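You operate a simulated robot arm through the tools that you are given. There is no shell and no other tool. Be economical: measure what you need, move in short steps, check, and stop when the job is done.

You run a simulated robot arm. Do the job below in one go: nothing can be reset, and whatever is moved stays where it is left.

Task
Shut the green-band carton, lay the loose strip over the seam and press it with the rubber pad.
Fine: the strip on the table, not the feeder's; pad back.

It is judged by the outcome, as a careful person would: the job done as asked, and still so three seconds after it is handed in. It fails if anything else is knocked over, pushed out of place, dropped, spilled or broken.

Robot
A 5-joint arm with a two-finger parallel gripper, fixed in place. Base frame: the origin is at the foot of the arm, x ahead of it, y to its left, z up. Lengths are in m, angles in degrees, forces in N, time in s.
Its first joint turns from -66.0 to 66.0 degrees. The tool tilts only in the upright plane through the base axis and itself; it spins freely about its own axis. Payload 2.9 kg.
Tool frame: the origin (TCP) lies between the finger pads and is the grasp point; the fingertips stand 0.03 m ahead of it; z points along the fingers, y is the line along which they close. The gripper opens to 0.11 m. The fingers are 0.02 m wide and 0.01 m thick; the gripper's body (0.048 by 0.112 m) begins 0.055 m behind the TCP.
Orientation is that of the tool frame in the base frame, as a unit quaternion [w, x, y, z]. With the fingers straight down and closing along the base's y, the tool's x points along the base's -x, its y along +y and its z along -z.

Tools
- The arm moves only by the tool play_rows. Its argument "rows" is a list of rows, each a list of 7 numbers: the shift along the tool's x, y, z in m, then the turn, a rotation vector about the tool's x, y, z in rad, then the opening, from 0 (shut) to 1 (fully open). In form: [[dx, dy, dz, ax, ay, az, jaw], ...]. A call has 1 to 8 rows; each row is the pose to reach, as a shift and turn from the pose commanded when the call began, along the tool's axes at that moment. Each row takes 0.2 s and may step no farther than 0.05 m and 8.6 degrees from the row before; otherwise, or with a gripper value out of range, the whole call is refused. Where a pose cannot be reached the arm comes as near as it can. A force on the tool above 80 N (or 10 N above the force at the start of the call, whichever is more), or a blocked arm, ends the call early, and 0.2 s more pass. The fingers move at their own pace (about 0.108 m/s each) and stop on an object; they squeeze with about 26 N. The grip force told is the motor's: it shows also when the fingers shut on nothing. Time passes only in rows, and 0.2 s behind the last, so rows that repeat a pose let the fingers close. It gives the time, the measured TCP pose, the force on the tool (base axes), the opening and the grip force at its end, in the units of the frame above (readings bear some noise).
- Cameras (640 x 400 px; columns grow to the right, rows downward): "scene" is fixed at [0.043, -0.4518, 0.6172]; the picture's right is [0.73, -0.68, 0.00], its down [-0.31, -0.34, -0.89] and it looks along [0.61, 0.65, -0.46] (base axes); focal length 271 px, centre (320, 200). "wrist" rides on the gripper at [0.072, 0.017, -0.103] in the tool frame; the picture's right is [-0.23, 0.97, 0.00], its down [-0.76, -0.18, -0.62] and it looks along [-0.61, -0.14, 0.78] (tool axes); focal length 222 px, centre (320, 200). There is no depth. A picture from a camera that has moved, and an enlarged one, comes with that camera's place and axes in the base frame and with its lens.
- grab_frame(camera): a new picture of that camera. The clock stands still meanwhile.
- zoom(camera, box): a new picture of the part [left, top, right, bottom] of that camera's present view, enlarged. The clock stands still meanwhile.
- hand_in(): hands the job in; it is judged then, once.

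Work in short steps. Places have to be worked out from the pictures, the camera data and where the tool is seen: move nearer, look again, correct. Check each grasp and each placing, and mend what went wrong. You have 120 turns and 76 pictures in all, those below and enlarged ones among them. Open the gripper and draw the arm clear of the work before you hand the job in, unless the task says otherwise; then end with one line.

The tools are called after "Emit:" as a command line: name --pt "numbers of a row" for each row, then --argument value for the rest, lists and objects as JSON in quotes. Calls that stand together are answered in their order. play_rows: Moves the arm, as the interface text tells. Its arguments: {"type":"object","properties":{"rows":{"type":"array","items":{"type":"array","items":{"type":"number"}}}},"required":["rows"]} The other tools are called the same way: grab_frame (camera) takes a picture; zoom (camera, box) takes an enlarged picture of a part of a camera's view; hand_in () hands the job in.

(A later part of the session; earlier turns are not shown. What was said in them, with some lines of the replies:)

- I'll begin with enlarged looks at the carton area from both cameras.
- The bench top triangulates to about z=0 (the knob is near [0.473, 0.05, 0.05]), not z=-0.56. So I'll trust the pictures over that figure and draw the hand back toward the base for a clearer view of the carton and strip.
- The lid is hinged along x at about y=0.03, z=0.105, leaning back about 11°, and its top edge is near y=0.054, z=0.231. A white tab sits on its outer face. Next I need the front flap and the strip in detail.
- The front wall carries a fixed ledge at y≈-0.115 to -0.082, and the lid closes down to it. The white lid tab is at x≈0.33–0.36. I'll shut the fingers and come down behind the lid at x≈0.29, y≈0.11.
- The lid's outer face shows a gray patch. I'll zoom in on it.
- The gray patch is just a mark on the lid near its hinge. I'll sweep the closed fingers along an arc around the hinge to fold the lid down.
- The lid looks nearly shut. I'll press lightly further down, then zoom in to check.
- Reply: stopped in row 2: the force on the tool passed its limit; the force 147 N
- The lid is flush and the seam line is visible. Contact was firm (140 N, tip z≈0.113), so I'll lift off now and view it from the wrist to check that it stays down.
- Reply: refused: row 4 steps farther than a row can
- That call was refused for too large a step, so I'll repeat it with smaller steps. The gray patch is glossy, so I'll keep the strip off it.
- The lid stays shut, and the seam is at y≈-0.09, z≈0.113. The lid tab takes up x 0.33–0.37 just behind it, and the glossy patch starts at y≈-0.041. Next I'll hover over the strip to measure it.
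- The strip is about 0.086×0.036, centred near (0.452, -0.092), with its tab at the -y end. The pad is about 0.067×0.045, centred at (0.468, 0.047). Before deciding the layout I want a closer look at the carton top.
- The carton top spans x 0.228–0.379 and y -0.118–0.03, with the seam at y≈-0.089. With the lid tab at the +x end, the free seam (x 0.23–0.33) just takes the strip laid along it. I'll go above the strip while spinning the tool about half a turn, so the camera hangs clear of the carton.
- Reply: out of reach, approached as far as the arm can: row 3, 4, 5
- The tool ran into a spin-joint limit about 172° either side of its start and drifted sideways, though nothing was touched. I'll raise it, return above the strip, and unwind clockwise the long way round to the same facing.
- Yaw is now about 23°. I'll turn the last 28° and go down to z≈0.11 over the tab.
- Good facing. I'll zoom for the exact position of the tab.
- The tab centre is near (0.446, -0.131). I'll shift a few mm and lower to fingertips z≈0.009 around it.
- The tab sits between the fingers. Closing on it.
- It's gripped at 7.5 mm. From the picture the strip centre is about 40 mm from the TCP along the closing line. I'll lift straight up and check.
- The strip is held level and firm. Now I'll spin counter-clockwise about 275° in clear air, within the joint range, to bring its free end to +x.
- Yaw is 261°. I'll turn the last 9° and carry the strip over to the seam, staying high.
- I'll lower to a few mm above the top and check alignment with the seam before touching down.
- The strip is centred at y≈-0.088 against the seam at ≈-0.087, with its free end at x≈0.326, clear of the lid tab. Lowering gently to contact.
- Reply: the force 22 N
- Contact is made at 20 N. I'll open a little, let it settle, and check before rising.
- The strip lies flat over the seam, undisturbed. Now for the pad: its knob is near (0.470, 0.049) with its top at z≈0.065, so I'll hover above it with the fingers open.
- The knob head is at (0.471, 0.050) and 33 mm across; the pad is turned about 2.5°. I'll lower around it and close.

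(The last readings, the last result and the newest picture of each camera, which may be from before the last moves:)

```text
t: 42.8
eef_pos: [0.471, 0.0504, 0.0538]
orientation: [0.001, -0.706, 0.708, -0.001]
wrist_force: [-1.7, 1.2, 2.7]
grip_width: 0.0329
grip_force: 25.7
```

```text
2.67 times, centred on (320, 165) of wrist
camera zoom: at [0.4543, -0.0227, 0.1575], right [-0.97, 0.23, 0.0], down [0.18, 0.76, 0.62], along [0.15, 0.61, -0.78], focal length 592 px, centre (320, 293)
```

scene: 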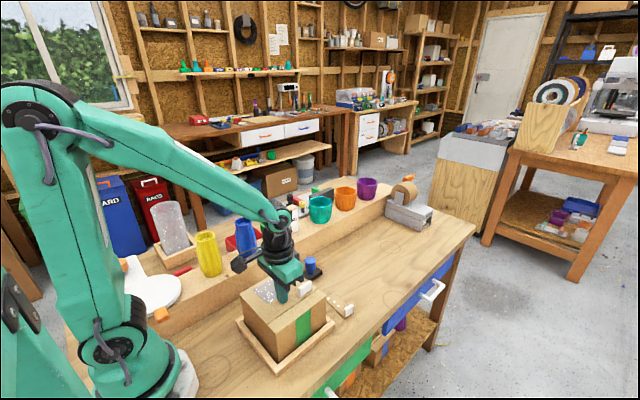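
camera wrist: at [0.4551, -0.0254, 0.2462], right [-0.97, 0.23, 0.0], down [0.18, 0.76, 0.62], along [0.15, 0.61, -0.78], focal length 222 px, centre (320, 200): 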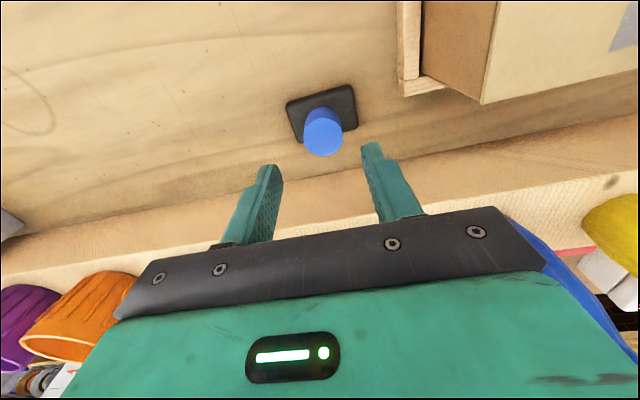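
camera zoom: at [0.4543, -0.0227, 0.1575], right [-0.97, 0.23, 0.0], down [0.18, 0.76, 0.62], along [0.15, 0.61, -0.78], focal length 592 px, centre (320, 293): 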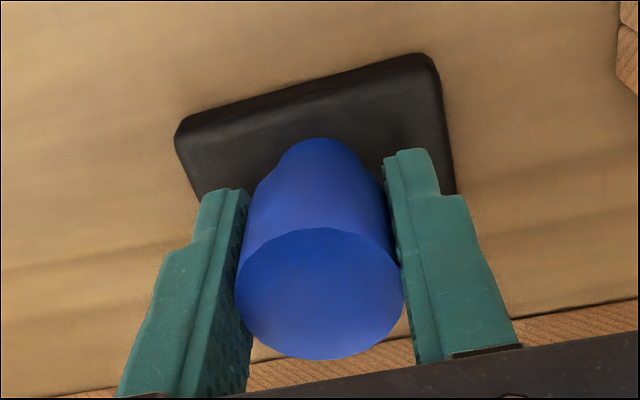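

The pad is gripped and centred. I'll lift it, carry it over the strip, and hold with the pad bottom above the tabs for a check.

Emit:
play_rows --pt "0 0 -0.04 0 0 0 0" --pt "0 0 -0.085 0 0 0 0" --pt "0 0 -0.13 0 0 0 0" --pt "0 0 -0.17 0 0 0 0"

Emit:
play_rows --pt "0.028 0.036 0 0 0 0.02 0" --pt "0.055 0.072 0 0 0 0.044 0" --pt "0.083 0.109 0 0 0 0.044 0" --pt "0.111 0.145 0 0 0 0.044 0" --pt "0.1384 0.181 0 0 0 0.044 0" --pt "0.1384 0.181 0.02 0 0 0.044 0"

Emit:
grab_frame --camera "wrist"

Emit:
zoom --camera "scene" --box '[240, 230, 350, 340]'

```text
t: 43.8
eef_pos: [0.4681, 0.051, 0.2241]
orientation: [0.001, -0.706, 0.708, -0.001]
wrist_force: [0.2, 0.2, -0.2]
grip_width: 0.033
grip_force: 26.1
```

```text
t: 45.2
eef_pos: [0.2887, -0.088, 0.2021]
orientation: [0.0, -0.69, 0.724, -0.001]
wrist_force: [-0.3, 0.2, -1.3]
grip_width: 0.0329
grip_force: 26.1
```

```text
36 pictures are left
camera wrist: at [0.2677, -0.16, 0.3065], right [-0.96, 0.27, 0.0], down [0.21, 0.75, 0.62], along [0.17, 0.6, -0.78], focal length 222 px, centre (320, 200)
```

wrist: 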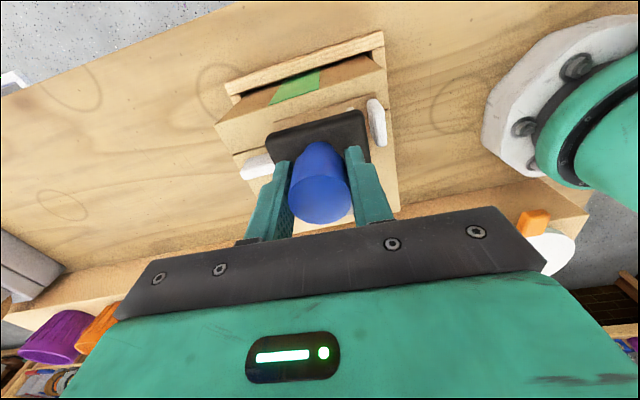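

```text
3.64 times, centred on (295, 285) of scene
camera zoom: at [0.0429, -0.4518, 0.6172], right [0.73, -0.68, 0.0], down [-0.31, -0.34, -0.89], along [0.61, 0.65, -0.46], focal length 985 px, centre (411, -109)
```

zoom: 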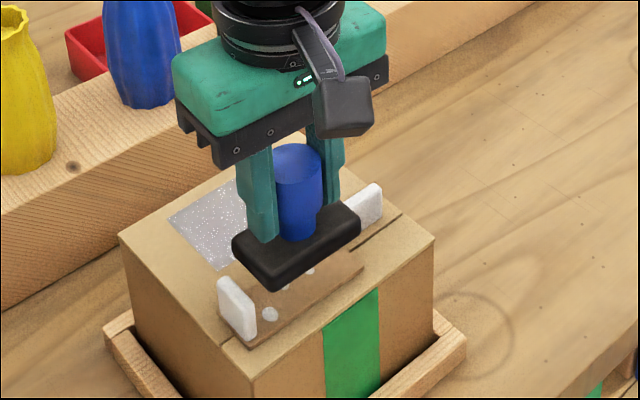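

The pad sits between the two tabs with about 1 cm clear on each side. I'll lower to just above the strip.

Emit:
play_rows --pt "0 0 0.012 0 0 0 0" --pt "0 0 0.022 0 0 0 0" --pt "0 0 0.029 0 0 0 0"

Emit:
zoom --camera "wrist" --box '[200, 60, 420, 230]'

Emit:
zoom --camera "scene" --box '[250, 250, 340, 340]'

```text
t: 46.0
eef_pos: [0.2889, -0.0871, 0.174]
orientation: [0.001, -0.69, 0.723, -0.002]
wrist_force: [-0.1, 0.4, -1.9]
grip_width: 0.0331
grip_force: 26.4
```

```text
2.35 times, centred on (310, 145) of wrist
camera zoom: at [0.2685, -0.1596, 0.2774], right [-0.96, 0.27, 0.0], down [0.21, 0.75, 0.62], along [0.17, 0.6, -0.78], focal length 523 px, centre (344, 329)
```

zoom: 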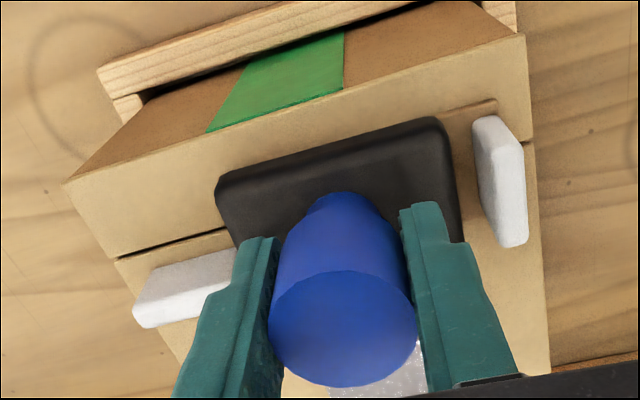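

```text
4.44 times, centred on (295, 295) of scene
camera zoom: at [0.043, -0.4518, 0.6172], right [0.73, -0.68, 0.0], down [-0.31, -0.34, -0.89], along [0.61, 0.65, -0.46], focal length 1204 px, centre (431, -222)
```

zoom: 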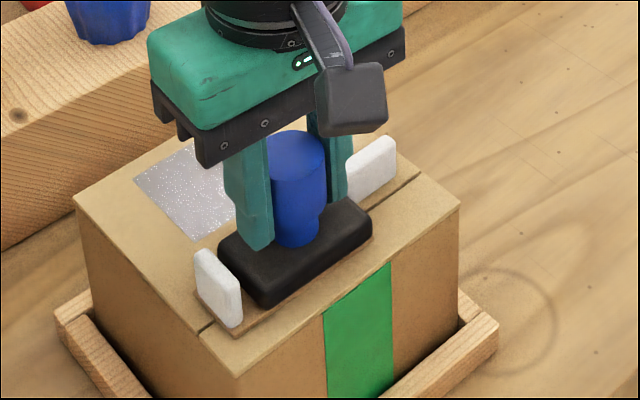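

Everything is clear. I'll press down in small steps, watching the force.

Emit:
play_rows --pt "0 0 0.003 0 0 0 0" --pt "0 0 0.005 0 0 0 0" --pt "0 0 0.006 0 0 0 0"

```text
t: 46.8
eef_pos: [0.2907, -0.0881, 0.1682]
orientation: [0.001, -0.69, 0.723, -0.002]
wrist_force: [-6.1, 1.8, 34.1]
grip_width: 0.0332
grip_force: 26.2
```

That's a firm 34 N. I'll press a touch harder and hold.

Emit:
play_rows --pt "0 0 0.0005 0 0 0 0" --pt "0 0 0.0005 0 0 0 0" --pt "0 0 0.0005 0 0 0 0" --pt "0 0 0.0005 0 0 0 0" --pt "0 0 0.0005 0 0 0 0" --pt "0 0 0.0005 0 0 0 0" --pt "0 0 0.0005 0 0 0 0"

```text
t: 48.4
eef_pos: [0.2903, -0.0877, 0.1676]
orientation: [0.002, -0.691, 0.723, -0.003]
wrist_force: [1.2, 0.1, 29.3]
grip_width: 0.033
grip_force: 26.1
```

Held at about 30 N for 1.6 s. Now I'll lift the pad straight up and inspect the strip.

Emit:
play_rows --pt "0 0 -0.01 0 0 0 0" --pt "0 0 -0.03 0 0 0 0" --pt "0 0 -0.06 0 0 0 0"

Emit:
zoom --camera "scene" --box '[250, 240, 350, 340]'

Emit:
zoom --camera "wrist" --box '[200, 60, 420, 230]'

```text
t: 49.2
eef_pos: [0.2887, -0.0887, 0.2281]
orientation: [0.001, -0.69, 0.723, 0.0]
wrist_force: [0.1, 1.3, -0.9]
grip_width: 0.033
grip_force: 26.2
```

```text
4.00 times, centred on (300, 290) of scene
camera zoom: at [0.043, -0.4518, 0.6172], right [0.73, -0.68, 0.0], down [-0.31, -0.34, -0.89], along [0.61, 0.65, -0.46], focal length 1084 px, centre (400, -160)
```

zoom: 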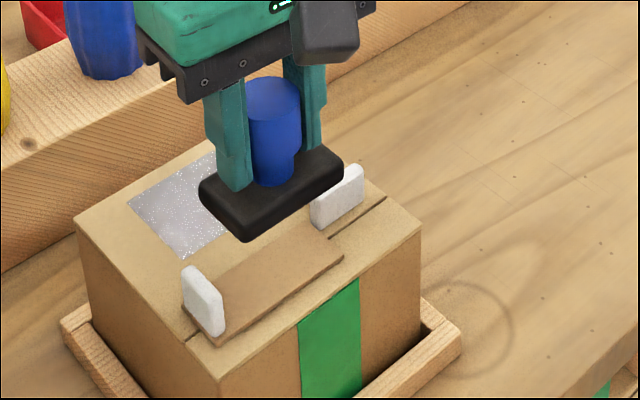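

```text
2.35 times, centred on (310, 145) of wrist
camera zoom: at [0.2681, -0.1604, 0.332], right [-0.96, 0.27, 0.0], down [0.21, 0.75, 0.62], along [0.17, 0.6, -0.78], focal length 523 px, centre (344, 329)
```

zoom: 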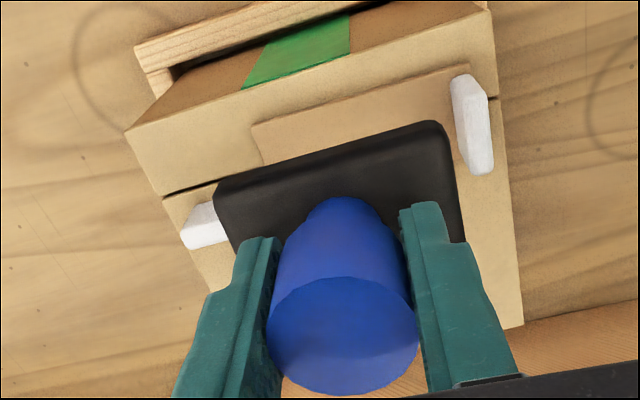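

All four dots on the strip have vanished, so it has bonded along its whole length and lies flat. I'll carry the pad back over its spot.

Emit:
play_rows --pt "-0.024 -0.029 0 0 0 0 0" --pt "-0.049 -0.0585 0 0 0 -0.02 0" --pt "-0.0735 -0.088 0 0 0 -0.045 0" --pt "-0.098 -0.117 0 0 0 -0.045 0" --pt "-0.1225 -0.146 0 0 0 -0.045 0" --pt "-0.147 -0.1755 0 0 0 -0.045 0" --pt "-0.147 -0.1755 0.04 0 0 -0.045 0" --pt "-0.147 -0.1755 0.08 0 0 -0.045 0"

Emit:
zoom --camera "wrist" --box '[200, 90, 440, 240]'

```text
t: 51.0
eef_pos: [0.4703, 0.0502, 0.1465]
orientation: [0.001, -0.707, 0.708, -0.001]
wrist_force: [0.8, 0.5, -1.4]
grip_width: 0.0331
grip_force: 26.1
```

```text
2.67 times, centred on (320, 165) of wrist
camera zoom: at [0.4524, -0.0227, 0.2506], right [-0.97, 0.23, 0.0], down [0.18, 0.76, 0.62], along [0.15, 0.61, -0.78], focal length 592 px, centre (320, 293)
```

zoom: 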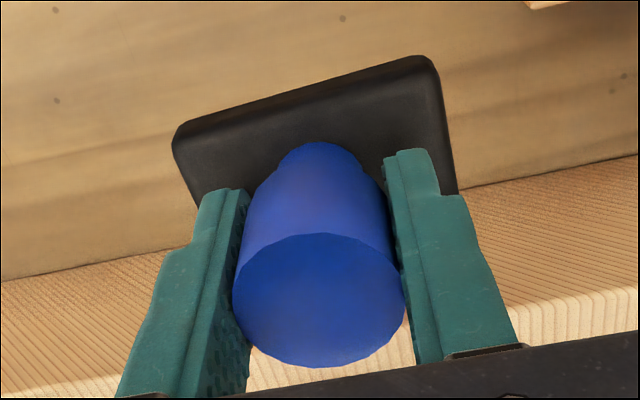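

The pad sits in the grip as before, above its original place. Lowering to just above the bench, then feeling for contact.

Emit:
play_rows --pt "0 0 0.04 0 0 0 0" --pt "0 0 0.07 0 0 0 0" --pt "0 0 0.084 0 0 0 0" --pt "0 0 0.089 0 0 0 0" --pt "0 0 0.091 0 0 0 0" --pt "0 0 0.092 0 0 0 0"

```text
t: 52.4
eef_pos: [0.4708, 0.0513, 0.0562]
orientation: [0.002, -0.706, 0.708, -0.001]
wrist_force: [0.3, 0.9, -1.3]
grip_width: 0.0331
grip_force: 26.5
```

No contact yet at z=0.056. A couple more mm.

Emit:
play_rows --pt "0 0 0.001 0 0 0 0" --pt "0 0 0.002 0 0 0 0" --pt "0 0 0.003 0 0 0 0"

```text
t: 53.2
eef_pos: [0.4727, 0.05, 0.0521]
orientation: [0.001, -0.706, 0.708, -0.001]
wrist_force: [-0.1, 0.6, -0.3]
grip_width: 0.033
grip_force: 25.9
```

Emit:
play_rows --pt "0 0 0.0008 0 0 0 0" --pt "0 0 0.0016 0 0 0 0"

Emit:
zoom --camera "scene" --box '[270, 220, 370, 300]'

```text
t: 53.8
eef_pos: [0.4717, 0.0511, 0.0514]
orientation: [0.003, -0.707, 0.708, 0.0]
wrist_force: [-0.3, 0.0, -1.4]
grip_width: 0.0328
grip_force: 25.9
```

```text
5.00 times, centred on (320, 260) of scene
camera zoom: at [0.043, -0.4518, 0.6172], right [0.73, -0.68, 0.0], down [-0.31, -0.34, -0.89], along [0.61, 0.65, -0.46], focal length 1355 px, centre (320, -100)
```

zoom: 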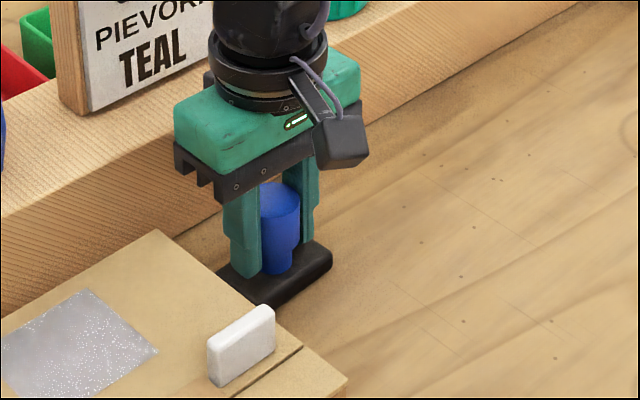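

Still no load; the knob slid up slightly in the grip during pressing. I'll continue down gently.

Emit:
play_rows --pt "0 0 0.0008 0 0 0 0" --pt "0 0 0.0016 0 0 0 0" --pt "0 0 0.0016 0 0 0 0"

```text
t: 54.6
eef_pos: [0.4714, 0.0516, 0.051]
orientation: [0.001, -0.707, 0.708, -0.002]
wrist_force: [-9.9, -4.7, 24.6]
grip_width: 0.0332
grip_force: 26.0
```

Contact is made at 25 N, so the pad is on the bench. I'll ease off, open, and rise straight up.

Emit:
play_rows --pt "0 0 -0.0008 0 0 0 0.1" --pt "0 0 -0.0008 0 0 0 0.35" --pt "0 0 -0.0008 0 0 0 0.5" --pt "0 0 -0.0008 0 0 0 0.5" --pt "0 0 -0.03 0 0 0 0.5" --pt "0 0 -0.07 0 0 0 0.5" --pt "0 0 -0.115 0 0 0 0.5" --pt "0 0 -0.16 0 0 0 0.5"

Emit:
grab_frame --camera "wrist"

Emit:
zoom --camera "scene" --box '[220, 220, 370, 370]'

```text
t: 56.4
eef_pos: [0.4709, 0.0494, 0.2099]
orientation: [0.0, -0.707, 0.708, -0.001]
wrist_force: [0.2, -0.3, 0.0]
grip_width: 0.0549
grip_force: 0.0
```

```text
28 pictures are left
camera wrist: at [0.4539, -0.0234, 0.3141], right [-0.97, 0.23, 0.0], down [0.18, 0.76, 0.62], along [0.14, 0.61, -0.78], focal length 222 px, centre (320, 200)
```

wrist: 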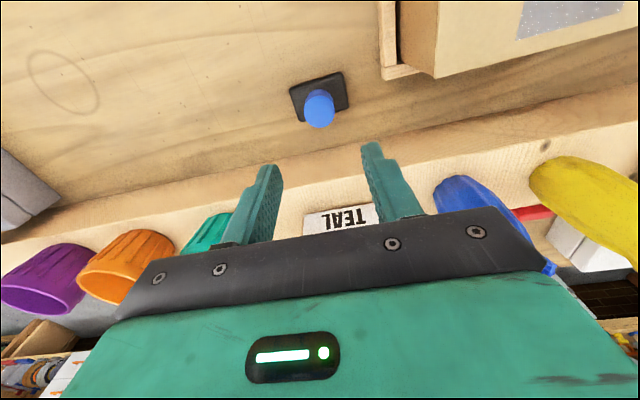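

```text
2.67 times, centred on (295, 295) of scene
camera zoom: at [0.043, -0.4518, 0.6172], right [0.73, -0.68, 0.0], down [-0.31, -0.34, -0.89], along [0.61, 0.65, -0.46], focal length 723 px, centre (387, -53)
```

zoom: 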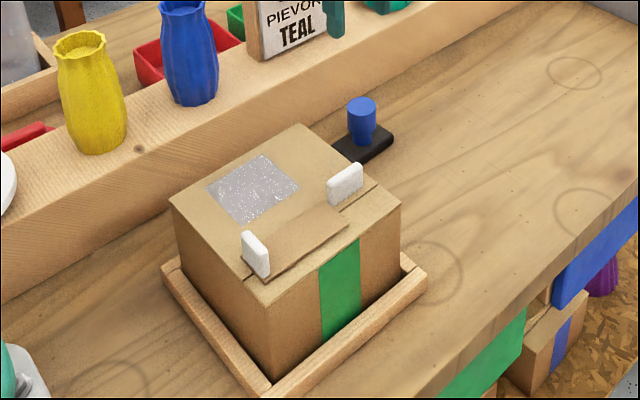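

The carton is shut, the strip is bonded over the seam, and the pad is back upright in its place. I'll draw the arm up and clear.

Emit:
play_rows --pt "0 0 -0.045 0 0 0 0.7" --pt "0 0 -0.09 0 0 0 1" --pt "0.03 0.02 -0.12 0 0 0 1" --pt "0.05 0.05 -0.15 0 0 0 1"

Emit:
grab_frame --camera "scene"

```text
t: 57.4
eef_pos: [0.422, -0.0011, 0.3598]
orientation: [0.001, -0.706, 0.708, -0.001]
wrist_force: [0.4, 0.3, 0.5]
grip_width: 0.11
grip_force: 0.0
```

```text
26 pictures are left
```

scene: 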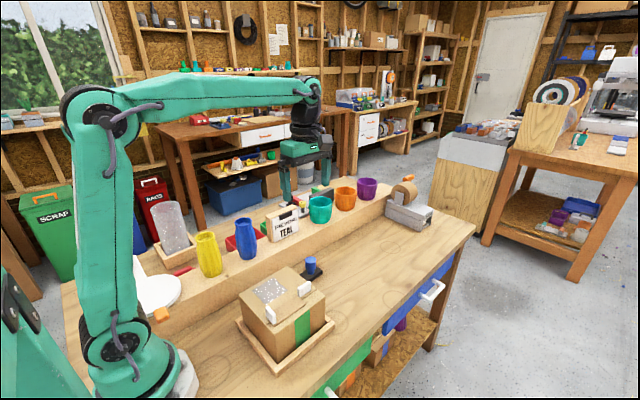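

Everything is in order and the gripper is open and clear, so I'm handing in.

Emit:
hand_in

```text
The job is handed in.
```

The green-band carton is shut, the loose strip from the table lies along the seam and was pressed with the rubber pad at about 30 N, and the pad is back in its place.
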